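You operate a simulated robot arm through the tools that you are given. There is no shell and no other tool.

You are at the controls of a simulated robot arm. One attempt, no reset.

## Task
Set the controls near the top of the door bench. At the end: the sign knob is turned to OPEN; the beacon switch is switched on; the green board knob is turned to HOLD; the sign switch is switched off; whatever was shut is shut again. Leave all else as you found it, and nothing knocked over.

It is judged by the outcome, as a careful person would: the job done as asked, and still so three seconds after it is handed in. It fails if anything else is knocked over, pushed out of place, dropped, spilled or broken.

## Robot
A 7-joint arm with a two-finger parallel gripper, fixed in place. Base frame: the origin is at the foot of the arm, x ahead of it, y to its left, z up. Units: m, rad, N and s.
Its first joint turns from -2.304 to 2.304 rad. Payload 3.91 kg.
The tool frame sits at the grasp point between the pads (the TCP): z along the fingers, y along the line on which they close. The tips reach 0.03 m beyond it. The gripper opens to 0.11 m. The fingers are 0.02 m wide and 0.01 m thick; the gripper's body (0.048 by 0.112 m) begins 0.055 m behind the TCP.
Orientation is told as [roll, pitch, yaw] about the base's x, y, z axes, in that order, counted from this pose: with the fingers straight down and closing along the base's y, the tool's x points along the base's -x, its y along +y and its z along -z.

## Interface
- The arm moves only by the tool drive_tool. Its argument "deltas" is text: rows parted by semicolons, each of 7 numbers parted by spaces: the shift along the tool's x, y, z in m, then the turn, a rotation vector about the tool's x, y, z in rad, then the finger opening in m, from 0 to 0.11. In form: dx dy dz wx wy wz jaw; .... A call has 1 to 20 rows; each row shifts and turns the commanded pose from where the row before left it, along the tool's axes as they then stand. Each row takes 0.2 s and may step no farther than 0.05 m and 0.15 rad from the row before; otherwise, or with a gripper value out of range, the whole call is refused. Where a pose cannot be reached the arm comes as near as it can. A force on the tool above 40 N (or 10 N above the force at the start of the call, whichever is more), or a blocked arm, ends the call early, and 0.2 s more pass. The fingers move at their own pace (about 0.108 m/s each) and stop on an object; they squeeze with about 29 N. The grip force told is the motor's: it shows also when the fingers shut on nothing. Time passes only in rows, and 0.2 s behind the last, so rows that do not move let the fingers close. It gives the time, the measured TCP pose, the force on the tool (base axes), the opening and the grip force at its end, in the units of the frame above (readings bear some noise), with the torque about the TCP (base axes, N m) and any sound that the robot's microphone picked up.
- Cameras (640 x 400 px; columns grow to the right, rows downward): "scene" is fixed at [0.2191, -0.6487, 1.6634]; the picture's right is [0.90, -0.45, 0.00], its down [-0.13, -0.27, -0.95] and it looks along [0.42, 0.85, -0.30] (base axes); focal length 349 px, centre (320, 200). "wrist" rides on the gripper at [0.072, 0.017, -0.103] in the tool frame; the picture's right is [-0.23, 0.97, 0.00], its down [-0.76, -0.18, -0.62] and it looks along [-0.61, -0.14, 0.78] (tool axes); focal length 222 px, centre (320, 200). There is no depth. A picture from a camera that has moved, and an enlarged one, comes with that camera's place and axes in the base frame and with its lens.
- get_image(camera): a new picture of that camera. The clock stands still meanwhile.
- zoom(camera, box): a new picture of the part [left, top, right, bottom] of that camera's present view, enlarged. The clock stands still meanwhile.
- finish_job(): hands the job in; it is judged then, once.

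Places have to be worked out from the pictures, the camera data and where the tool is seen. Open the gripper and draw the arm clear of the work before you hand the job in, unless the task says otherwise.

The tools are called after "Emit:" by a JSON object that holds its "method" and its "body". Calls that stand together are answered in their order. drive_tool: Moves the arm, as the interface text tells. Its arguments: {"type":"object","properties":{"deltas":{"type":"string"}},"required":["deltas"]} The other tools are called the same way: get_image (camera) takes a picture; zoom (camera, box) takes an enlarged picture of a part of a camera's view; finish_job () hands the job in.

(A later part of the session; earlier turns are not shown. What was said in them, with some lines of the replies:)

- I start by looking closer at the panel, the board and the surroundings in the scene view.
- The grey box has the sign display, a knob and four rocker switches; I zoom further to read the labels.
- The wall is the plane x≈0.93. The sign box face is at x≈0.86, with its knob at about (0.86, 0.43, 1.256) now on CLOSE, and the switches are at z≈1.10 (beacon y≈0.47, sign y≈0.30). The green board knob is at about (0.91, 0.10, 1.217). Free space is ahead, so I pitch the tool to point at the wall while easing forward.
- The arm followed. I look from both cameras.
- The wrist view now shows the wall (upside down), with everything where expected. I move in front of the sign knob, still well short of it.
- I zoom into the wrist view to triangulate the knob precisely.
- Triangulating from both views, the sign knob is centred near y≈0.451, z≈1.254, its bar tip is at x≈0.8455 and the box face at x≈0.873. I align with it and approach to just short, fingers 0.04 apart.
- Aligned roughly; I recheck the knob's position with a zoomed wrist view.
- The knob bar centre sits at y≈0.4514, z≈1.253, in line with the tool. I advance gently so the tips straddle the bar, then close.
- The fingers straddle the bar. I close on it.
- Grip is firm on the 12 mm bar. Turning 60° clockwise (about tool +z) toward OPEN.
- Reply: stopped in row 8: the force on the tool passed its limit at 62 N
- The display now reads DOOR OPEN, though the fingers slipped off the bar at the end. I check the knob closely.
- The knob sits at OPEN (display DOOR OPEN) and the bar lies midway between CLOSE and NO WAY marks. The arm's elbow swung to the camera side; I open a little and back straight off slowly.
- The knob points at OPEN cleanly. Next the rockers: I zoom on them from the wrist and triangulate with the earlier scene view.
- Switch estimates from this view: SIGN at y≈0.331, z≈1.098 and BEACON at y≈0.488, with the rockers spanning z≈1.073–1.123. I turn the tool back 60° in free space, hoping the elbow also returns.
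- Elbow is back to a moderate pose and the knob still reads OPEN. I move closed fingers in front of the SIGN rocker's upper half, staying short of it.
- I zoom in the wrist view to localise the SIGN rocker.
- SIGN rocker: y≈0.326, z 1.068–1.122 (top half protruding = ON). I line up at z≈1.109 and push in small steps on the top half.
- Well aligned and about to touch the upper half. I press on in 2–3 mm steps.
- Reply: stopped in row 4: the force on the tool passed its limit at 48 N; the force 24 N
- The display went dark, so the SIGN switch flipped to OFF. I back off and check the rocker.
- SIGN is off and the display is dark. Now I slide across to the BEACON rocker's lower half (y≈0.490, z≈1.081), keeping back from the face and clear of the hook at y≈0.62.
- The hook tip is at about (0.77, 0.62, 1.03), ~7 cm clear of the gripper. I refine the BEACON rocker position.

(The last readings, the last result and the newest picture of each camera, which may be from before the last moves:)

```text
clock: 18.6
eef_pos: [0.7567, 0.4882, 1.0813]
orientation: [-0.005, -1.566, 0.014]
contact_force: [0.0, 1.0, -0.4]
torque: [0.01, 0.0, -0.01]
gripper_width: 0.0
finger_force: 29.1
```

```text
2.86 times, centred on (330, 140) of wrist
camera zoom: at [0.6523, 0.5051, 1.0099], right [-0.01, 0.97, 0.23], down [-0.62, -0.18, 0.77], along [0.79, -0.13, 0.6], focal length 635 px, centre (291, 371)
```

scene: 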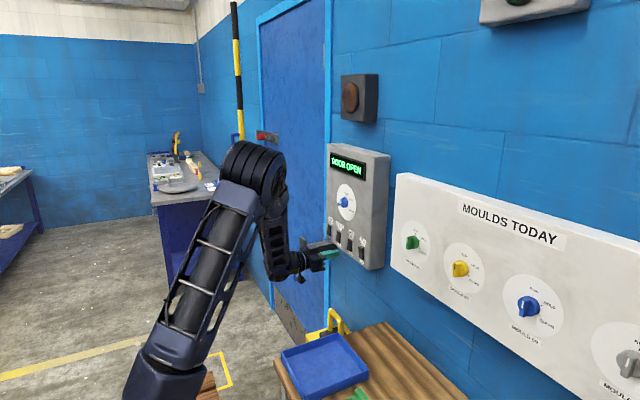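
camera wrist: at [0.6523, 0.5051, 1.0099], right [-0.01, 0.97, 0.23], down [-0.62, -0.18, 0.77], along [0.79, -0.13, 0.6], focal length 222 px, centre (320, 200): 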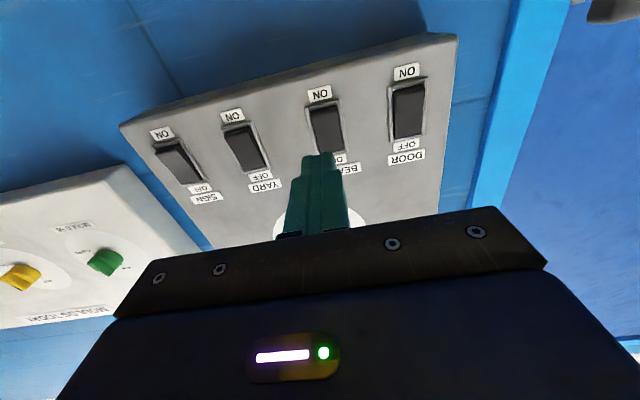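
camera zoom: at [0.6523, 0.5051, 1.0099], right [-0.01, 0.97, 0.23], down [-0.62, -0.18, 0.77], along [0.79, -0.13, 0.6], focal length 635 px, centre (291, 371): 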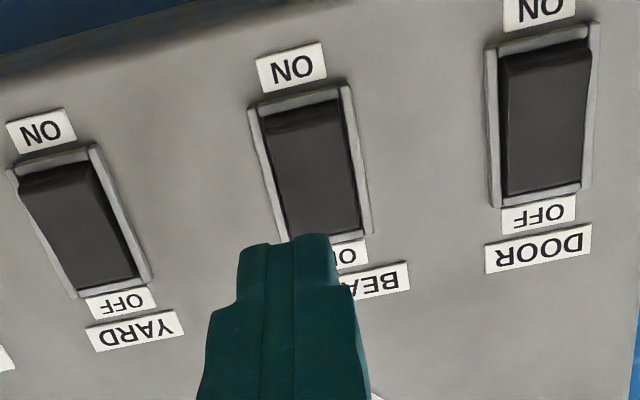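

BEACON rocker centre is at y≈0.493, z 1.067–1.121. I align and press the lower half gently.

Emit:
{"method": "drive_tool", "body": {"deltas": "-0.001 0.003 0.02 0 0 0 0; -0.0005 0.002 0.025 0 0 0 0; 0 0 0.02 0 0 0 0; 0 0 0.008 0 0 0 0; 0 0 0.003 0 0 0 0; 0 0 0.003 0 0 0 0"}}

Emit:
{"method": "zoom", "body": {"camera": "wrist", "box": [240, 90, 400, 250]}}

Emit:
{"method": "zoom", "body": {"camera": "scene", "box": [300, 70, 400, 270]}}

```text
clock: 20.0
eef_pos: [0.8327, 0.4957, 1.0821]
orientation: [0.047, -1.565, -0.037]
contact_force: [-0.1, 0.2, -0.2]
torque: [-0.04, -0.01, -0.05]
gripper_width: 0.0
finger_force: 29.0
```

```text
2.50 times, centred on (320, 170) of wrist
camera zoom: at [0.7298, 0.5123, 1.011], right [-0.01, 0.97, 0.23], down [-0.62, -0.18, 0.77], along [0.79, -0.13, 0.6], focal length 555 px, centre (320, 275)
```

zoom: 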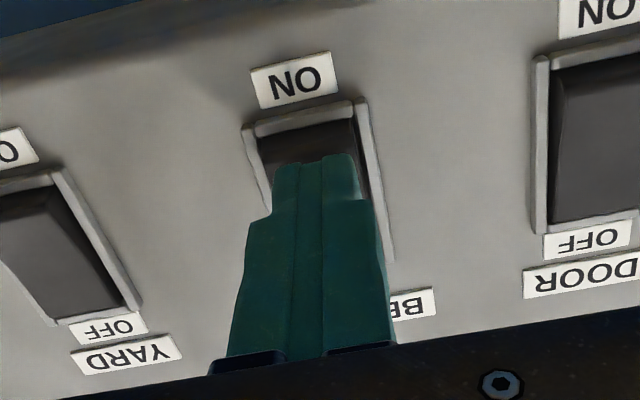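

```text
2.00 times, centred on (350, 170) of scene
camera zoom: at [0.2191, -0.6487, 1.6634], right [0.9, -0.45, 0.0], down [-0.13, -0.27, -0.95], along [0.42, 0.85, -0.3], focal length 697 px, centre (260, 260)
```

zoom: 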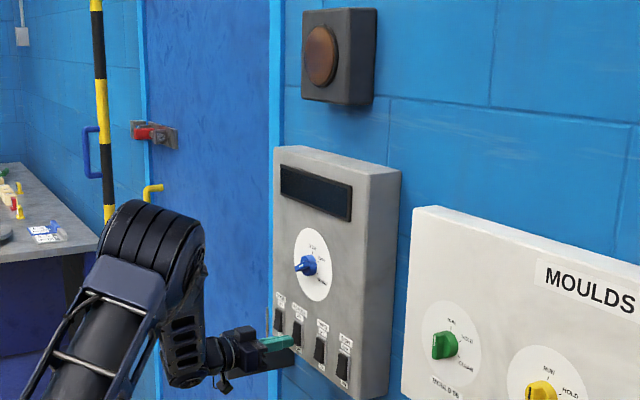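

Aligned on the lower half. Pressing in 2–3 mm steps.

Emit:
{"method": "drive_tool", "body": {"deltas": "0 0 0.003 0 0 0 0; 0 0 0.002 0 0 0 0; 0 0 0.002 0 0 0 0; 0 0 0.002 0 0 0 0"}}

Emit:
{"method": "zoom", "body": {"camera": "scene", "box": [300, 70, 400, 270]}}

```text
clock: 21.2
eef_pos: [0.8402, 0.498, 1.0815]
orientation: [-0.095, -1.561, 0.107]
contact_force: [-8.0, -0.7, 1.1]
torque: [-0.04, -0.13, -0.06]
gripper_width: 0.0
finger_force: 28.8
stopped in row 4: the force on the tool passed its limit at 42 N (the readings are from after the stop); the commanded pose is now the measured one
```

```text
2.00 times, centred on (350, 170) of scene
camera zoom: at [0.2191, -0.6487, 1.6634], right [0.9, -0.45, 0.0], down [-0.13, -0.27, -0.95], along [0.42, 0.85, -0.3], focal length 697 px, centre (260, 260)
```

zoom: 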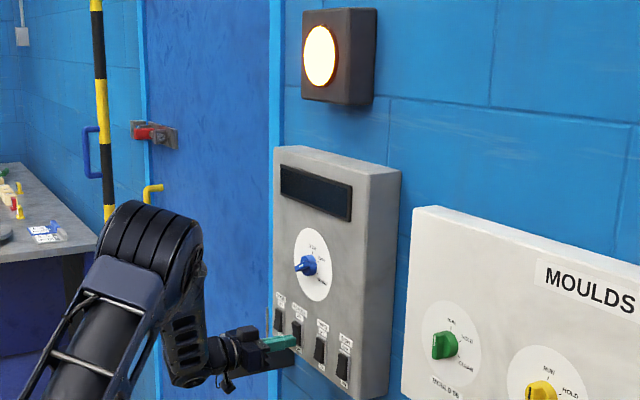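

The beacon lit, so BEACON is on. I back off, lift, and check the switches.

Emit:
{"method": "drive_tool", "body": {"deltas": "0 0 -0.005 0 0 0 0; 0 0 -0.02 0 0 0 0; 0 0 -0.03 0 0 0 0; 0 0 -0.04 0 0 0 0; -0.03 -0.02 0 0 0 0 0; -0.04 -0.03 0 0 0 0 0; -0.04 -0.03 0 0 0 0 0.02; -0.038 -0.03 0 0 0 0 0.04; 0 0 0 0 0 0 0.04"}}

Emit:
{"method": "get_image", "body": {"camera": "scene"}}

Emit:
{"method": "zoom", "body": {"camera": "scene", "box": [320, 180, 390, 270]}}

Emit:
{"method": "get_image", "body": {"camera": "wrist"}}

```text
clock: 23.2
eef_pos: [0.7483, 0.3867, 1.2321]
orientation: [-0.054, -1.562, 0.065]
contact_force: [0.5, 0.5, -0.2]
torque: [-0.06, -0.01, 0.01]
gripper_width: 0.0399
finger_force: 0.1
```

```text
taken
```

scene: 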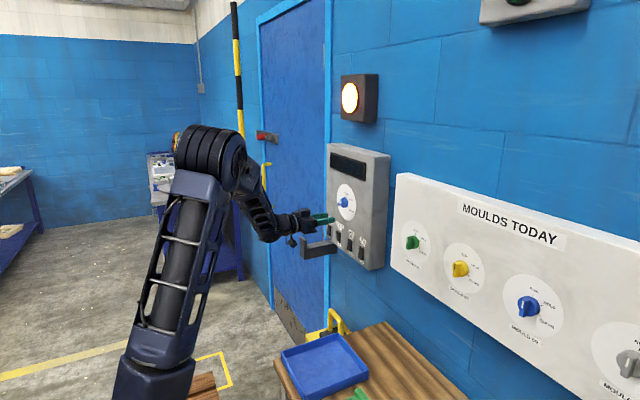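

```text
4.44 times, centred on (355, 225) of scene
camera zoom: at [0.2191, -0.6487, 1.6634], right [0.9, -0.45, 0.0], down [-0.13, -0.27, -0.95], along [0.42, 0.85, -0.3], focal length 1550 px, centre (164, 89)
```

zoom: 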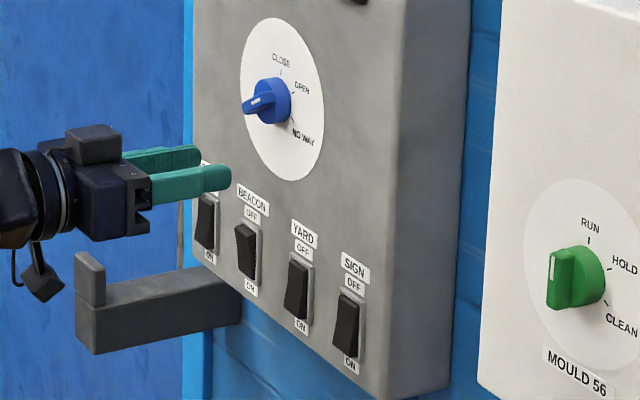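

```text
taken
camera wrist: at [0.6461, 0.4015, 1.1608], right [-0.01, 0.97, 0.23], down [-0.61, -0.18, 0.77], along [0.79, -0.13, 0.6], focal length 222 px, centre (320, 200)
```

wrist: 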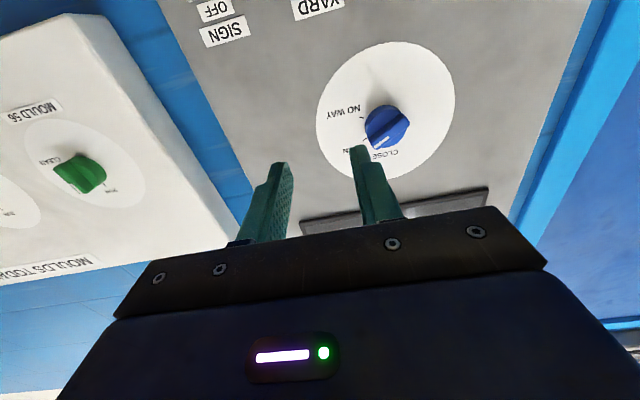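

BEACON is on, DOOR and YARD are untouched. Now I slide over in front of the green knob at x≈0.75.

Emit:
{"method": "drive_tool", "body": {"deltas": "0.001 -0.038 0 0 0 0 0.04; 0.001 -0.038 0 0 0 0 0.04; 0.001 -0.038 0 0 0 0 0.04; 0.001 -0.038 0 0 0 0 0.04; 0 -0.038 0 0 0 0 0.04; 0 -0.038 0 0 0 0 0.04; 0 -0.038 0 0 0 0 0.04; 0 -0.038 0 0 0 0 0.04; 0 0 0 0 0 0 0.04"}}

Emit:
{"method": "get_image", "body": {"camera": "scene"}}

Emit:
{"method": "get_image", "body": {"camera": "wrist"}}

```text
clock: 25.2
eef_pos: [0.7501, 0.0794, 1.2241]
orientation: [-0.032, -1.562, 0.047]
contact_force: [1.2, 0.2, 0.0]
torque: [-0.03, 0.03, 0.0]
gripper_width: 0.0399
finger_force: 0.1
```

```text
taken
```

scene: 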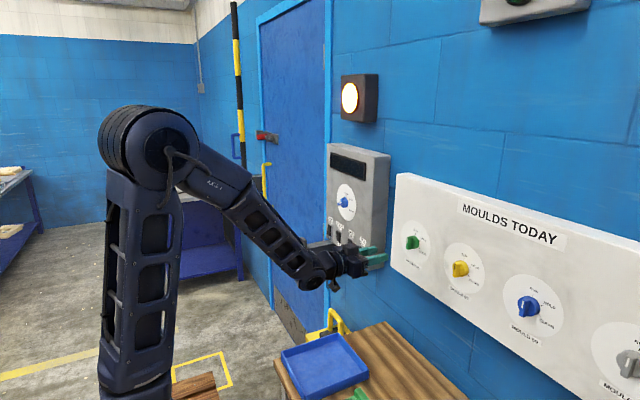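

```text
taken
camera wrist: at [0.6468, 0.0957, 1.1533], right [-0.01, 0.97, 0.23], down [-0.61, -0.18, 0.77], along [0.79, -0.13, 0.6], focal length 222 px, centre (320, 200)
```

wrist: 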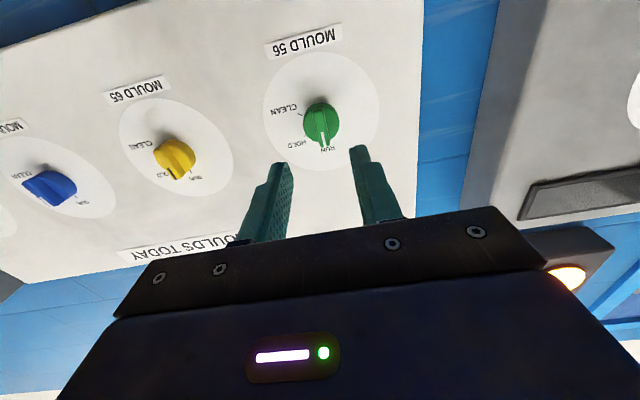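

Good elbow pose and the green knob is right ahead. I zoom to refine its position.

Emit:
{"method": "zoom", "body": {"camera": "wrist", "box": [260, 60, 380, 180]}}

Emit:
{"method": "zoom", "body": {"camera": "scene", "box": [350, 210, 440, 290]}}

```text
3.33 times, centred on (320, 120) of wrist
camera zoom: at [0.6468, 0.0957, 1.1533], right [-0.01, 0.97, 0.23], down [-0.61, -0.18, 0.77], along [0.79, -0.13, 0.6], focal length 740 px, centre (320, 467)
```

zoom: 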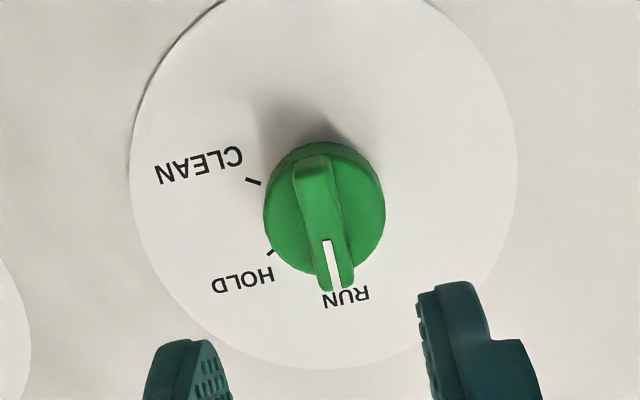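

```text
5.00 times, centred on (395, 250) of scene
camera zoom: at [0.2191, -0.6487, 1.6634], right [0.9, -0.45, 0.0], down [-0.13, -0.27, -0.95], along [0.42, 0.85, -0.3], focal length 1743 px, centre (-55, -50)
```

zoom: 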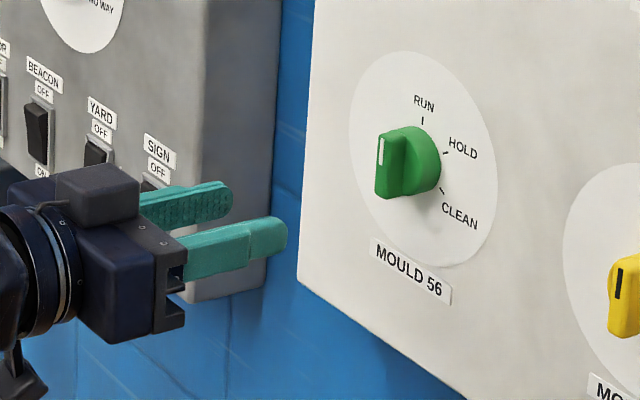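

Green knob bar centre: y≈0.080, z≈1.233, outer face x≈0.870. I raise ~9 mm, advance to just short, and re-check.

Emit:
{"method": "drive_tool", "body": {"deltas": "-0.005 0.0006 0.02 0 0 0 0.035; -0.004 0 0.02 0 0 0 0.035; 0 0 0.02 0 0 0 0.035; 0 0 0.01 0 0 0 0.035; 0 0 0 0 0 0 0.035"}}

Emit:
{"method": "zoom", "body": {"camera": "wrist", "box": [240, 90, 400, 250]}}

Emit:
{"method": "zoom", "body": {"camera": "scene", "box": [350, 210, 440, 290]}}

```text
clock: 26.4
eef_pos: [0.8206, 0.0827, 1.2323]
orientation: [-0.082, -1.563, 0.09]
contact_force: [0.5, -0.3, -0.1]
torque: [0.02, -0.01, 0.01]
gripper_width: 0.0348
finger_force: 0.1
```

```text
2.50 times, centred on (320, 170) of wrist
camera zoom: at [0.717, 0.0982, 1.1626], right [-0.01, 0.97, 0.23], down [-0.62, -0.18, 0.77], along [0.79, -0.13, 0.6], focal length 555 px, centre (320, 275)
```

zoom: 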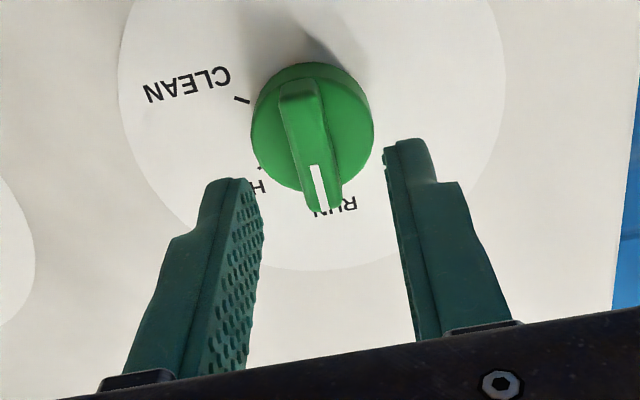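

```text
5.00 times, centred on (395, 250) of scene
camera zoom: at [0.2191, -0.6487, 1.6634], right [0.9, -0.45, 0.0], down [-0.13, -0.27, -0.95], along [0.42, 0.85, -0.3], focal length 1743 px, centre (-55, -50)
```

zoom: 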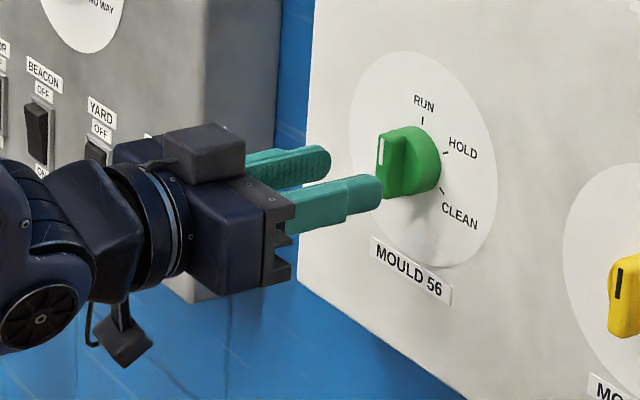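

Height is right; I shift 2 mm in −y and advance in small steps until the tips are well over the bar.

Emit:
{"method": "drive_tool", "body": {"deltas": "0 -0.002 0.01 0 0 0 0.03; 0 0 0.01 0 0 0 0.03; 0 0 0.006 0 0 0 0.03; 0 0 0.003 0 0 0 0.03; 0 0 0.002 0 0 0 0.03; 0 0 0 0 0 0 0.03"}}

Emit:
{"method": "zoom", "body": {"camera": "wrist", "box": [240, 90, 400, 250]}}

Emit:
{"method": "zoom", "body": {"camera": "scene", "box": [350, 210, 440, 290]}}

```text
clock: 27.8
eef_pos: [0.8532, 0.0823, 1.2352]
orientation: [-0.036, -1.563, 0.047]
contact_force: [-0.6, -0.4, 0.3]
torque: [0.04, -0.03, 0.02]
gripper_width: 0.0299
finger_force: 0.0
```

```text
2.50 times, centred on (320, 170) of wrist
camera zoom: at [0.7481, 0.0977, 1.1635], right [-0.01, 0.97, 0.23], down [-0.62, -0.18, 0.77], along [0.79, -0.13, 0.6], focal length 555 px, centre (320, 275)
```

zoom: 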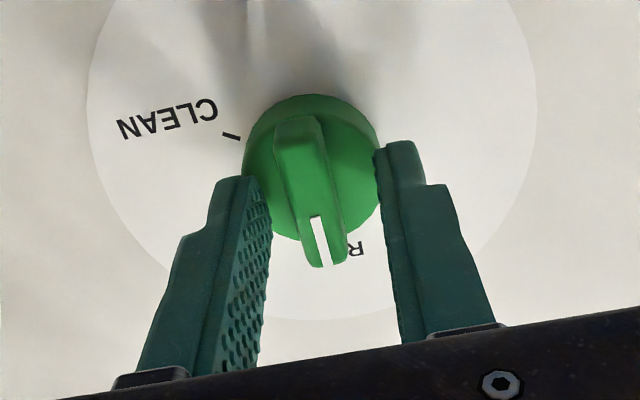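

```text
5.00 times, centred on (395, 250) of scene
camera zoom: at [0.2191, -0.6487, 1.6634], right [0.9, -0.45, 0.0], down [-0.13, -0.27, -0.95], along [0.42, 0.85, -0.3], focal length 1743 px, centre (-55, -50)
```

zoom: 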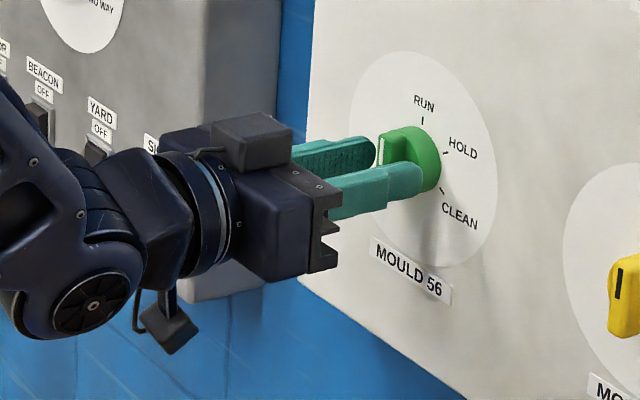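

The tips straddle the bar. I shift 1.5 mm in −y and close.

Emit:
{"method": "drive_tool", "body": {"deltas": "0.001 -0.0015 0 0 0 0 0.02; 0 0 0 0 0 0 0.005; 0 0 0 0 0 0 0.005; 0 0 0 0 0 0 0.005"}}

Emit:
{"method": "zoom", "body": {"camera": "wrist", "box": [240, 90, 400, 250]}}

```text
clock: 28.8
eef_pos: [0.8521, 0.0814, 1.2341]
orientation: [-0.044, -1.564, 0.055]
contact_force: [1.1, -1.8, 0.5]
torque: [-0.01, -0.09, -0.63]
gripper_width: 0.0121
finger_force: 44.9
```

```text
2.50 times, centred on (320, 170) of wrist
camera zoom: at [0.7485, 0.0958, 1.1626], right [-0.01, 0.97, 0.23], down [-0.62, -0.18, 0.77], along [0.79, -0.13, 0.6], focal length 555 px, centre (320, 275)
```

zoom: 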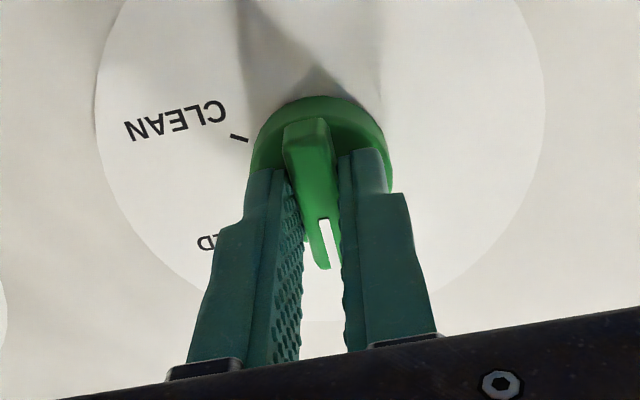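

Firm grip on the bar. I turn more gently this time, the first ~35° at 0.06 rad per row, and check.

Emit:
{"method": "drive_tool", "body": {"deltas": "0 0 0 0 0 0.06 0.005; 0 0 0 0 0 0.06 0.005; 0 0 0 0 0 0.06 0.005; 0 0 0 0 0 0.06 0.005; 0 0 0 0 0 0.06 0.005; 0 0 0 0 0 0.06 0.005; 0 0 0 0 0 0.06 0.005; 0 0 0 0 0 0.06 0.005; 0 0 0 0 0 0.06 0.005; 0 0 0 0 0 0.06 0.005"}}

Emit:
{"method": "get_image", "body": {"camera": "scene"}}

Emit:
{"method": "zoom", "body": {"camera": "wrist", "box": [240, 90, 400, 250]}}

```text
clock: 31.0
eef_pos: [0.8523, 0.081, 1.2335]
orientation: [1.559, -0.969, -1.549]
contact_force: [21.5, 5.1, 31.8]
torque: [-0.02, 0.06, 0.23]
gripper_width: 0.0119
finger_force: 45.6
```

```text
taken
```

scene: 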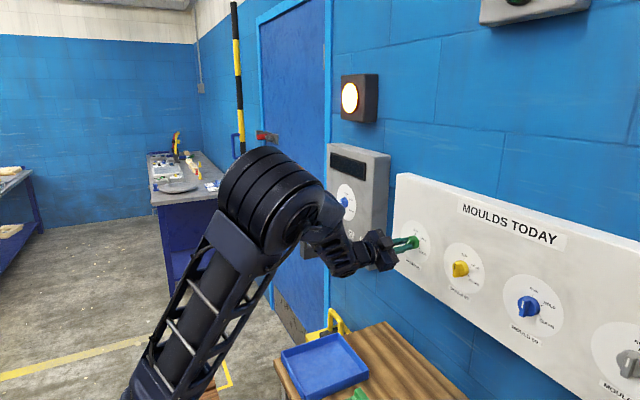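

```text
2.50 times, centred on (320, 170) of wrist
camera zoom: at [0.7481, 0.1344, 1.1852], right [0.0, 0.67, 0.74], down [-0.61, -0.58, 0.53], along [0.79, -0.45, 0.41], focal length 555 px, centre (320, 275)
```

zoom: 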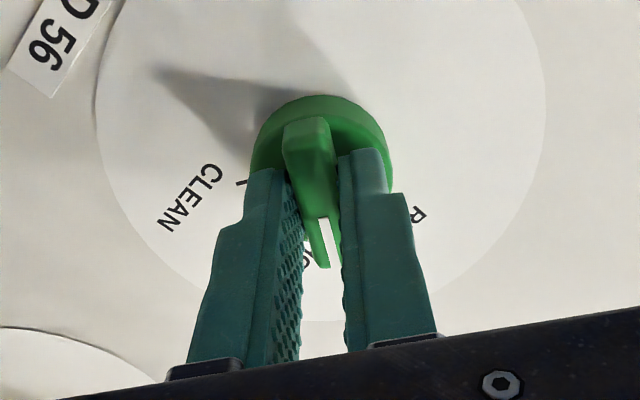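

The knob has followed ~34°. There's 30+ N side load, maybe from the elbow swinging; I pause to let it settle.

Emit:
{"method": "drive_tool", "body": {"deltas": "0 0 0 0 0 0 0.005; 0 0 0 0 0 0 0.005; 0 0 0 0 0 0 0.005"}}

```text
clock: 31.8
eef_pos: [0.8531, 0.0802, 1.234]
orientation: [1.559, -0.97, -1.55]
contact_force: [23.8, 11.3, 34.7]
torque: [-0.05, -0.45, 0.17]
gripper_width: 0.0119
finger_force: 45.3
```

Steady load: the knob is pushing the tool +z/+x, so I shift the command 2 mm that way to relieve it.

Emit:
{"method": "drive_tool", "body": {"deltas": "-0.0016 0.0012 0.001 0 0 0 0.005; 0 0 0 0 0 0 0.005"}}

```text
clock: 32.4
eef_pos: [0.852, 0.0808, 1.234]
orientation: [1.551, -0.971, -1.543]
contact_force: [0.3, 9.8, 8.6]
torque: [0.0, -1.04, -0.58]
gripper_width: 0.0121
finger_force: 44.8
```

Relieved. I continue turning in small batches.

Emit:
{"method": "drive_tool", "body": {"deltas": "-0.0003 0.0006 0 0 0 0.05 0.005; 0 0 0 0 0 0.05 0.005; 0 0 0 0 0 0.05 0.005; 0 0 0 0 0 0.05 0.005"}}

```text
clock: 33.6
eef_pos: [0.8519, 0.0807, 1.2343]
orientation: [1.552, -0.774, -1.547]
contact_force: [-1.9, 0.6, -3.6]
torque: [0.0, -0.49, -0.6]
gripper_width: 0.012
finger_force: 45.2
stopped in row 4: the force on the tool passed its limit at 42 N (the readings are from after the stop); the commanded pose is now the measured one
```

Loads are low again after the stop; ~45° turned. I continue.

Emit:
{"method": "drive_tool", "body": {"deltas": "0 0 0 0 0 0.04 0.005; 0 0 0 0 0 0.04 0.005; 0 0 0 0 0 0.04 0.005"}}

Emit:
{"method": "get_image", "body": {"camera": "scene"}}

Emit:
{"method": "zoom", "body": {"camera": "wrist", "box": [240, 90, 400, 250]}}

```text
clock: 34.4
eef_pos: [0.8537, 0.0809, 1.2345]
orientation: [1.556, -0.651, -1.548]
contact_force: [-0.6, 3.3, 0.8]
torque: [0.02, -0.08, 0.23]
gripper_width: 0.0118
finger_force: 45.1
```

```text
taken
```

scene: 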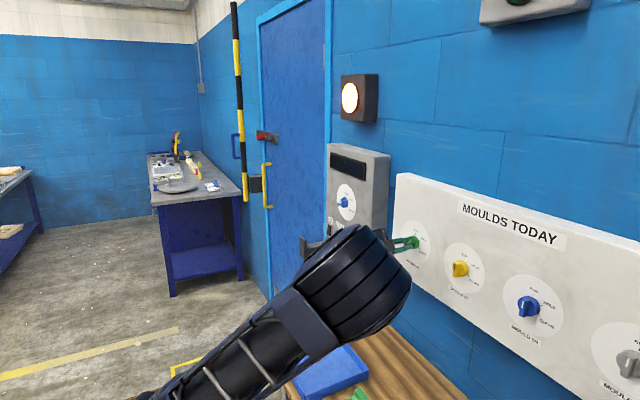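

```text
2.50 times, centred on (320, 170) of wrist
camera zoom: at [0.7478, 0.1475, 1.206], right [0.01, 0.41, 0.91], down [-0.61, -0.72, 0.33], along [0.79, -0.56, 0.24], focal length 555 px, centre (320, 275)
```

zoom: 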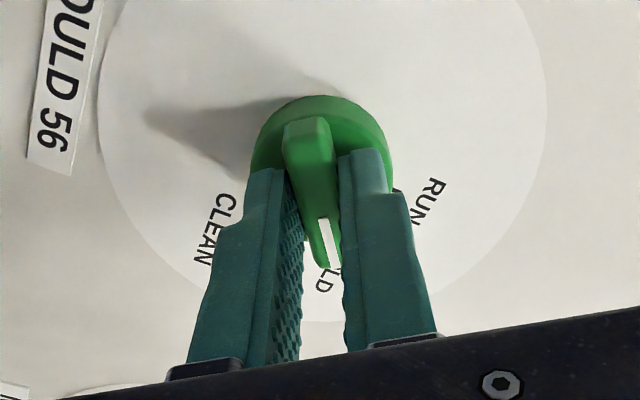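

~52° turned, loads low. I finish the last ~8°.

Emit:
{"method": "drive_tool", "body": {"deltas": "0 0 0 0 0 0.045 0.005; 0 0 0 0 0 0.045 0.005; 0 0 0 0 0 0.04 0.005; 0 0 0 0 0 0 0.005"}}

Emit:
{"method": "zoom", "body": {"camera": "wrist", "box": [240, 90, 400, 250]}}

Emit:
{"method": "zoom", "body": {"camera": "scene", "box": [370, 200, 460, 290]}}

```text
clock: 35.4
eef_pos: [0.8523, 0.0816, 1.2361]
orientation: [1.559, -0.521, -1.552]
contact_force: [9.8, 4.2, 14.0]
torque: [0.02, -0.29, 0.64]
gripper_width: 0.0117
finger_force: 45.5
```

```text
2.50 times, centred on (320, 170) of wrist
camera zoom: at [0.7479, 0.151, 1.215], right [0.01, 0.29, 0.96], down [-0.61, -0.76, 0.23], along [0.79, -0.59, 0.17], focal length 555 px, centre (320, 275)
```

zoom: 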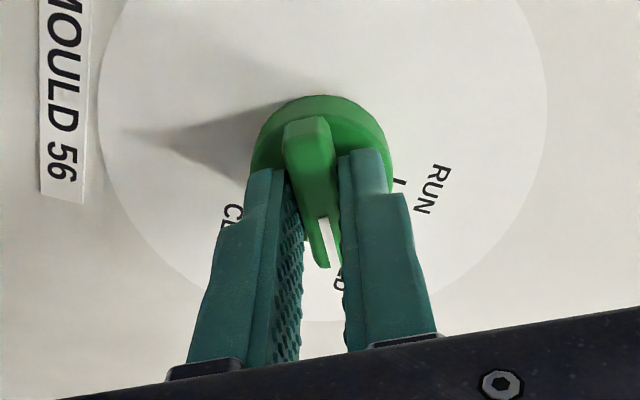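

```text
4.44 times, centred on (415, 245) of scene
camera zoom: at [0.2191, -0.6487, 1.6634], right [0.9, -0.45, 0.0], down [-0.13, -0.27, -0.95], along [0.42, 0.85, -0.3], focal length 1550 px, centre (-102, 0)
```

zoom: 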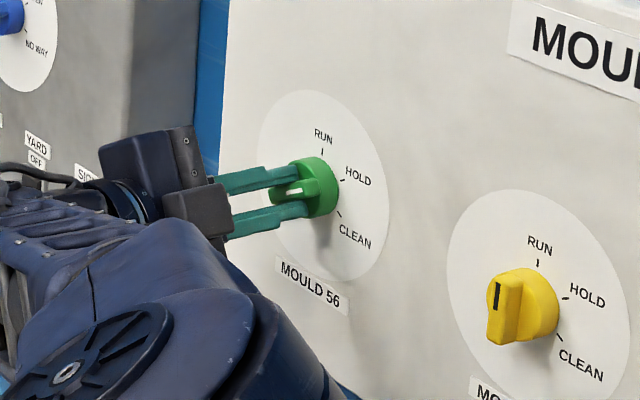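

Turned the full 60°. I open the fingers and retract straight back.

Emit:
{"method": "drive_tool", "body": {"deltas": "0 0 0 0 0 0 0.02; 0 0 0 0 0 0 0.03; 0 0 -0.01 0 0 0 0.03; 0 0 -0.02 0 0 0 0.03; 0 0 -0.03 0 0 0 0.03; 0 0 -0.03 0 0 0 0.03; 0 0 0 0 0 0 0.03"}}

Emit:
{"method": "get_image", "body": {"camera": "wrist"}}

Emit:
{"method": "get_image", "body": {"camera": "scene"}}

Emit:
{"method": "zoom", "body": {"camera": "scene", "box": [380, 200, 460, 290]}}

```text
clock: 37.0
eef_pos: [0.7604, 0.0799, 1.2361]
orientation: [1.558, -0.521, -1.55]
contact_force: [-0.3, 0.2, -0.8]
torque: [0.04, 0.01, -0.01]
gripper_width: 0.03
finger_force: 0.0
```

```text
taken
camera wrist: at [0.6566, 0.1494, 1.2158], right [0.01, 0.29, 0.96], down [-0.61, -0.76, 0.23], along [0.79, -0.59, 0.17], focal length 222 px, centre (320, 200)
```

wrist: 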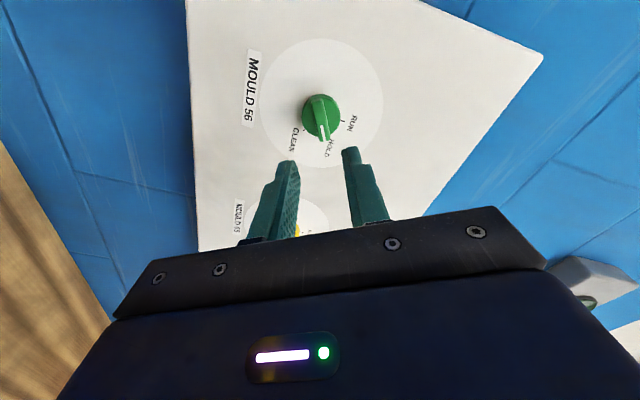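

```text
taken
```

scene: 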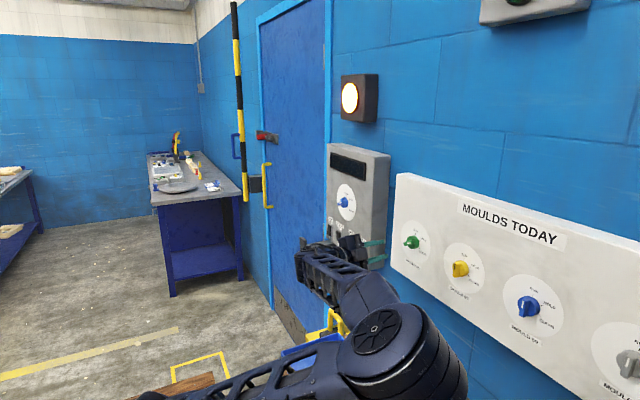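

```text
4.44 times, centred on (420, 245) of scene
camera zoom: at [0.2191, -0.6487, 1.6634], right [0.9, -0.45, 0.0], down [-0.13, -0.27, -0.95], along [0.42, 0.85, -0.3], focal length 1550 px, centre (-124, 0)
```

zoom: 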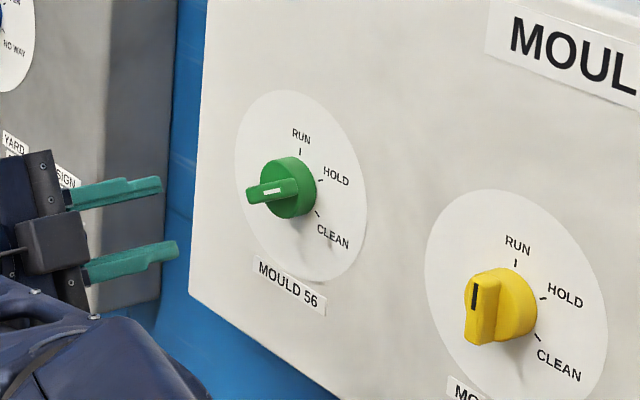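

The green knob points at HOLD. I verify with a close zoom and then unwind the roll in free space so the elbow lifts back.

Emit:
{"method": "zoom", "body": {"camera": "wrist", "box": [260, 60, 380, 180]}}

Emit:
{"method": "drive_tool", "body": {"deltas": "0 0 -0.01 0 0 -0.1 0.03; 0 0 -0.01 0 0 -0.1 0.03; 0 0 0 0 0 -0.1 0.03; 0 0 0 0 0 -0.1 0.03; 0 0 0 0 0 -0.1 0.03; 0 0 0 0 0 -0.1 0.03; 0 0 0 0 0 -0.1 0.03; 0 0 0 0 0 -0.1 0.03; 0 0 0 0 0 -0.1 0.03; 0 0 0 0 0 -0.147 0.03; 0 0 0 0 0 0 0.03"}}

Emit:
{"method": "get_image", "body": {"camera": "scene"}}

Emit:
{"method": "get_image", "body": {"camera": "wrist"}}

```text
3.33 times, centred on (320, 120) of wrist
camera zoom: at [0.6566, 0.1494, 1.2158], right [0.01, 0.29, 0.96], down [-0.61, -0.76, 0.23], along [0.79, -0.59, 0.17], focal length 740 px, centre (320, 467)
```

zoom: 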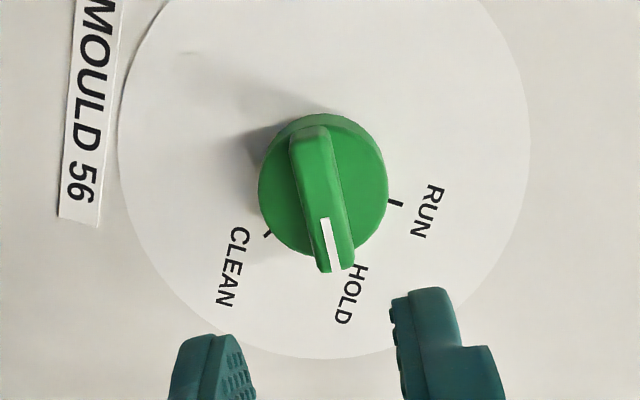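

```text
clock: 39.4
eef_pos: [0.7428, 0.0783, 1.2361]
orientation: [0.1, -1.557, -0.087]
contact_force: [-0.3, -0.2, -0.2]
torque: [0.03, 0.0, 0.01]
gripper_width: 0.0301
finger_force: 0.1
```

```text
taken
```

scene: 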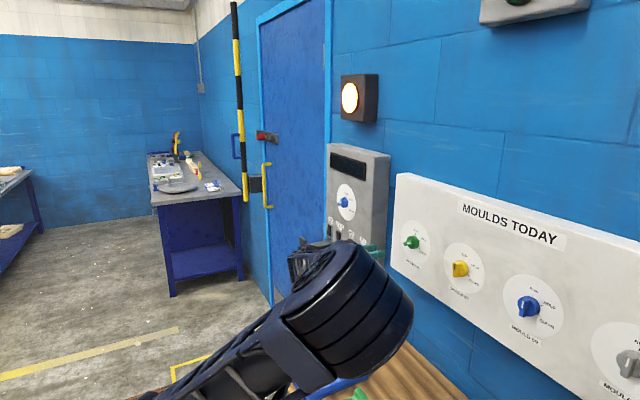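

```text
taken
camera wrist: at [0.6381, 0.0946, 1.1652], right [-0.01, 0.97, 0.23], down [-0.61, -0.19, 0.77], along [0.79, -0.13, 0.6], focal length 222 px, centre (320, 200)
```

wrist: 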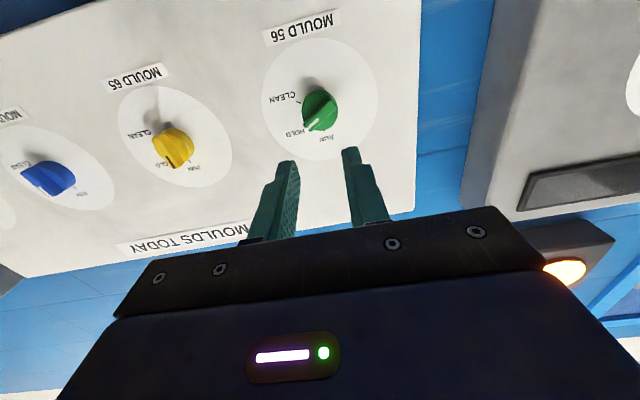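

HOLD is confirmed. I raise and withdraw the arm back toward the earlier visited free pose (0.62, 0.32, 1.42), checking halfway.

Emit:
{"method": "drive_tool", "body": {"deltas": "-0.02 0.025 -0.02 0 0 0 0.05; -0.02 0.025 -0.02 0 0 0 0.06; -0.02 0.025 -0.02 0 0 0 0.08; -0.02 0.025 -0.02 0 0 0 0.1; -0.02 0.025 -0.01 0 0 0 0.11; 0 0 0 0 0 0 0.11"}}

Emit:
{"method": "get_image", "body": {"camera": "scene"}}

```text
clock: 40.8
eef_pos: [0.6523, 0.203, 1.3365]
orientation: [0.205, -1.559, -0.192]
contact_force: [0.1, 0.2, 0.7]
torque: [0.01, 0.02, -0.05]
gripper_width: 0.1099
finger_force: 0.1
```

```text
taken
```

scene: 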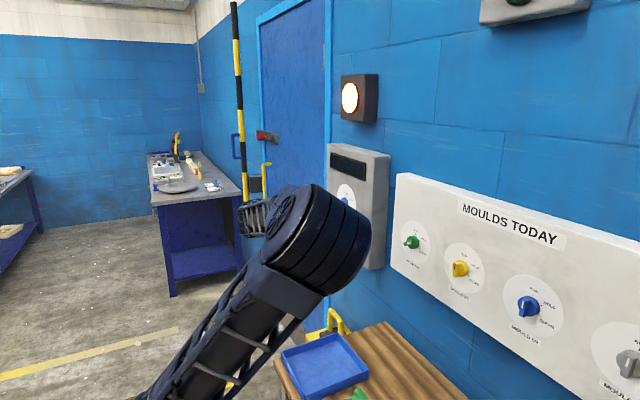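

The bench items are undisturbed and the elbow is lifting clear. I continue to the earlier free pose.

Emit:
{"method": "drive_tool", "body": {"deltas": "-0.018 0.025 -0.01 0 0 0 0.11; -0.018 0.025 -0.01 0 0 0 0.11; -0.018 0.025 -0.01 0 0 0 0.11; -0.018 0.025 0 0 0 0 0.11; -0.014 0.015 0 0 0 0 0.11; 0 0 0 0 0 0 0.11"}}

Emit:
{"method": "get_image", "body": {"camera": "scene"}}

Emit:
{"method": "zoom", "body": {"camera": "scene", "box": [300, 170, 460, 290]}}

Emit:
{"method": "get_image", "body": {"camera": "wrist"}}

```text
clock: 42.2
eef_pos: [0.6225, 0.3197, 1.4239]
orientation: [0.197, -1.559, -0.184]
contact_force: [-0.8, 0.5, -0.2]
torque: [-0.01, 0.05, -0.03]
gripper_width: 0.11
finger_force: 0.0
```

```text
taken
```

scene: 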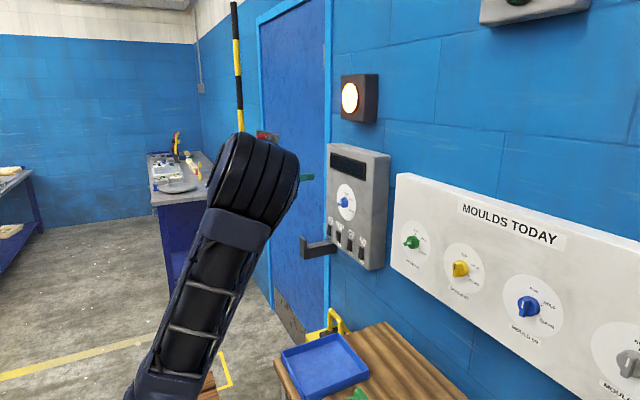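

```text
3.33 times, centred on (380, 230) of scene
camera zoom: at [0.2191, -0.6487, 1.6634], right [0.9, -0.45, 0.0], down [-0.13, -0.27, -0.95], along [0.42, 0.85, -0.3], focal length 1162 px, centre (120, 100)
```

zoom: 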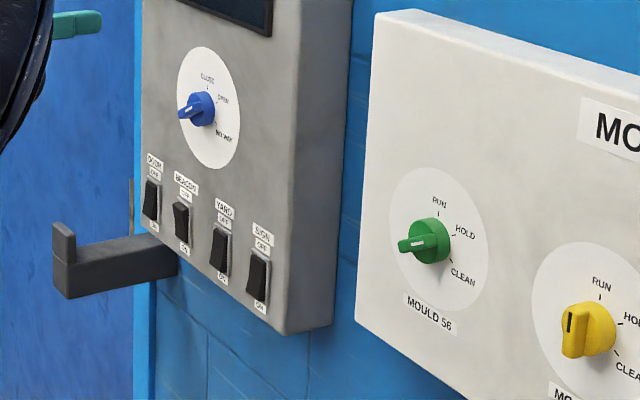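

```text
taken
camera wrist: at [0.5173, 0.3349, 1.3533], right [-0.01, 0.97, 0.23], down [-0.61, -0.19, 0.77], along [0.79, -0.13, 0.6], focal length 222 px, centre (320, 200)
```

wrist: 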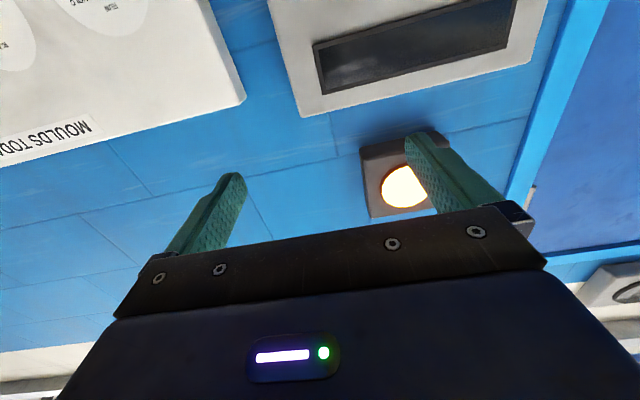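

All four controls look set. One last precise check of both knob angles and the bench.

Emit:
{"method": "zoom", "body": {"camera": "scene", "box": [330, 180, 370, 215]}}

Emit:
{"method": "zoom", "body": {"camera": "scene", "box": [395, 225, 435, 260]}}

Emit:
{"method": "zoom", "body": {"camera": "scene", "box": [260, 300, 480, 400]}}

```text
11.43 times, centred on (350, 198) of scene
camera zoom: at [0.2191, -0.6487, 1.6634], right [0.9, -0.45, 0.0], down [-0.13, -0.27, -0.95], along [0.42, 0.85, -0.3], focal length 3985 px, centre (-23, 229)
```

zoom: 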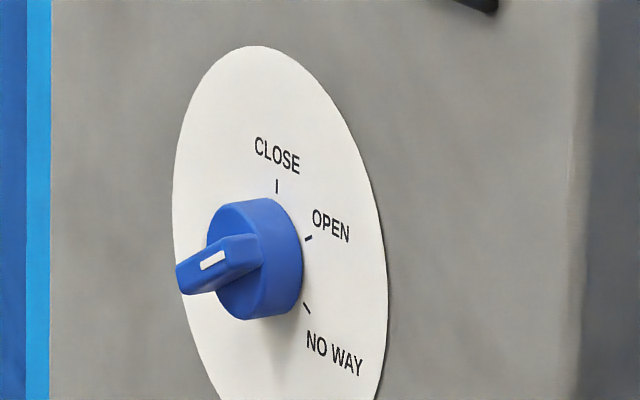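

```text
11.43 times, centred on (415, 242) of scene
camera zoom: at [0.2191, -0.6487, 1.6634], right [0.9, -0.45, 0.0], down [-0.13, -0.27, -0.95], along [0.42, 0.85, -0.3], focal length 3985 px, centre (-766, -286)
```

zoom: 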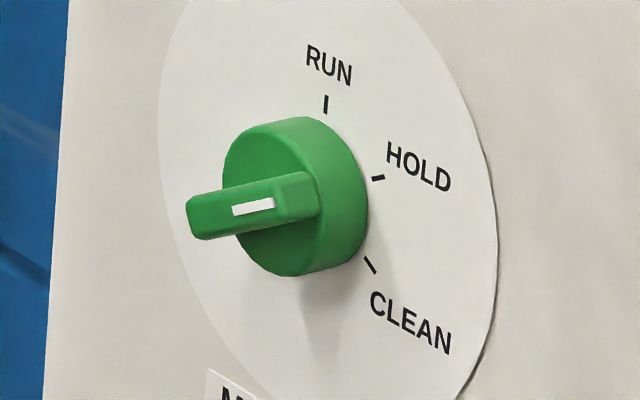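

```text
2.91 times, centred on (370, 350) of scene
camera zoom: at [0.2191, -0.6487, 1.6634], right [0.9, -0.45, 0.0], down [-0.13, -0.27, -0.95], along [0.42, 0.85, -0.3], focal length 1014 px, centre (174, -236)
```

zoom: 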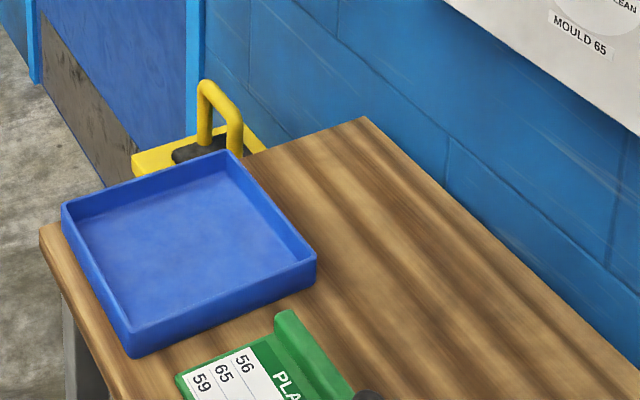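

The sign knob is on OPEN and the green knob is on HOLD. The beacon is lit, the sign display is dark, and the bench, door and other controls look as they did at the start. The gripper is open and the arm is clear, so I hand the job in.

Emit:
{"method": "finish_job", "body": {}}

```text
The job is handed in.
```

All four controls are set as asked, and the job is handed in; no verdict has come back yet.

- **Sign knob:** it points at OPEN. The display changed from DOOR CLOSED to DOOR OPEN when it turned.
- **Sign switch:** it is off, and the display is now dark.
- **Beacon switch:** it is on, and the beacon lamp is lit.
- **Green board knob (MOULD 56):** it points at HOLD.

I opened nothing, so there was nothing to shut again. The door, the DOOR and YARD switches, the other board knobs in view and the part of the bench the cameras show look as they did at the start. I could not re-check the far end of the bench, because the cameras did not show it at the end.

While I turned the sign knob, the fingers slipped off the bar at the end of the turn, and the force on the tool reached 62 N. The knob still ended at OPEN. The other stops were about 42–48 N.

The gripper is open and the arm is drawn back clear of the wall and bench.
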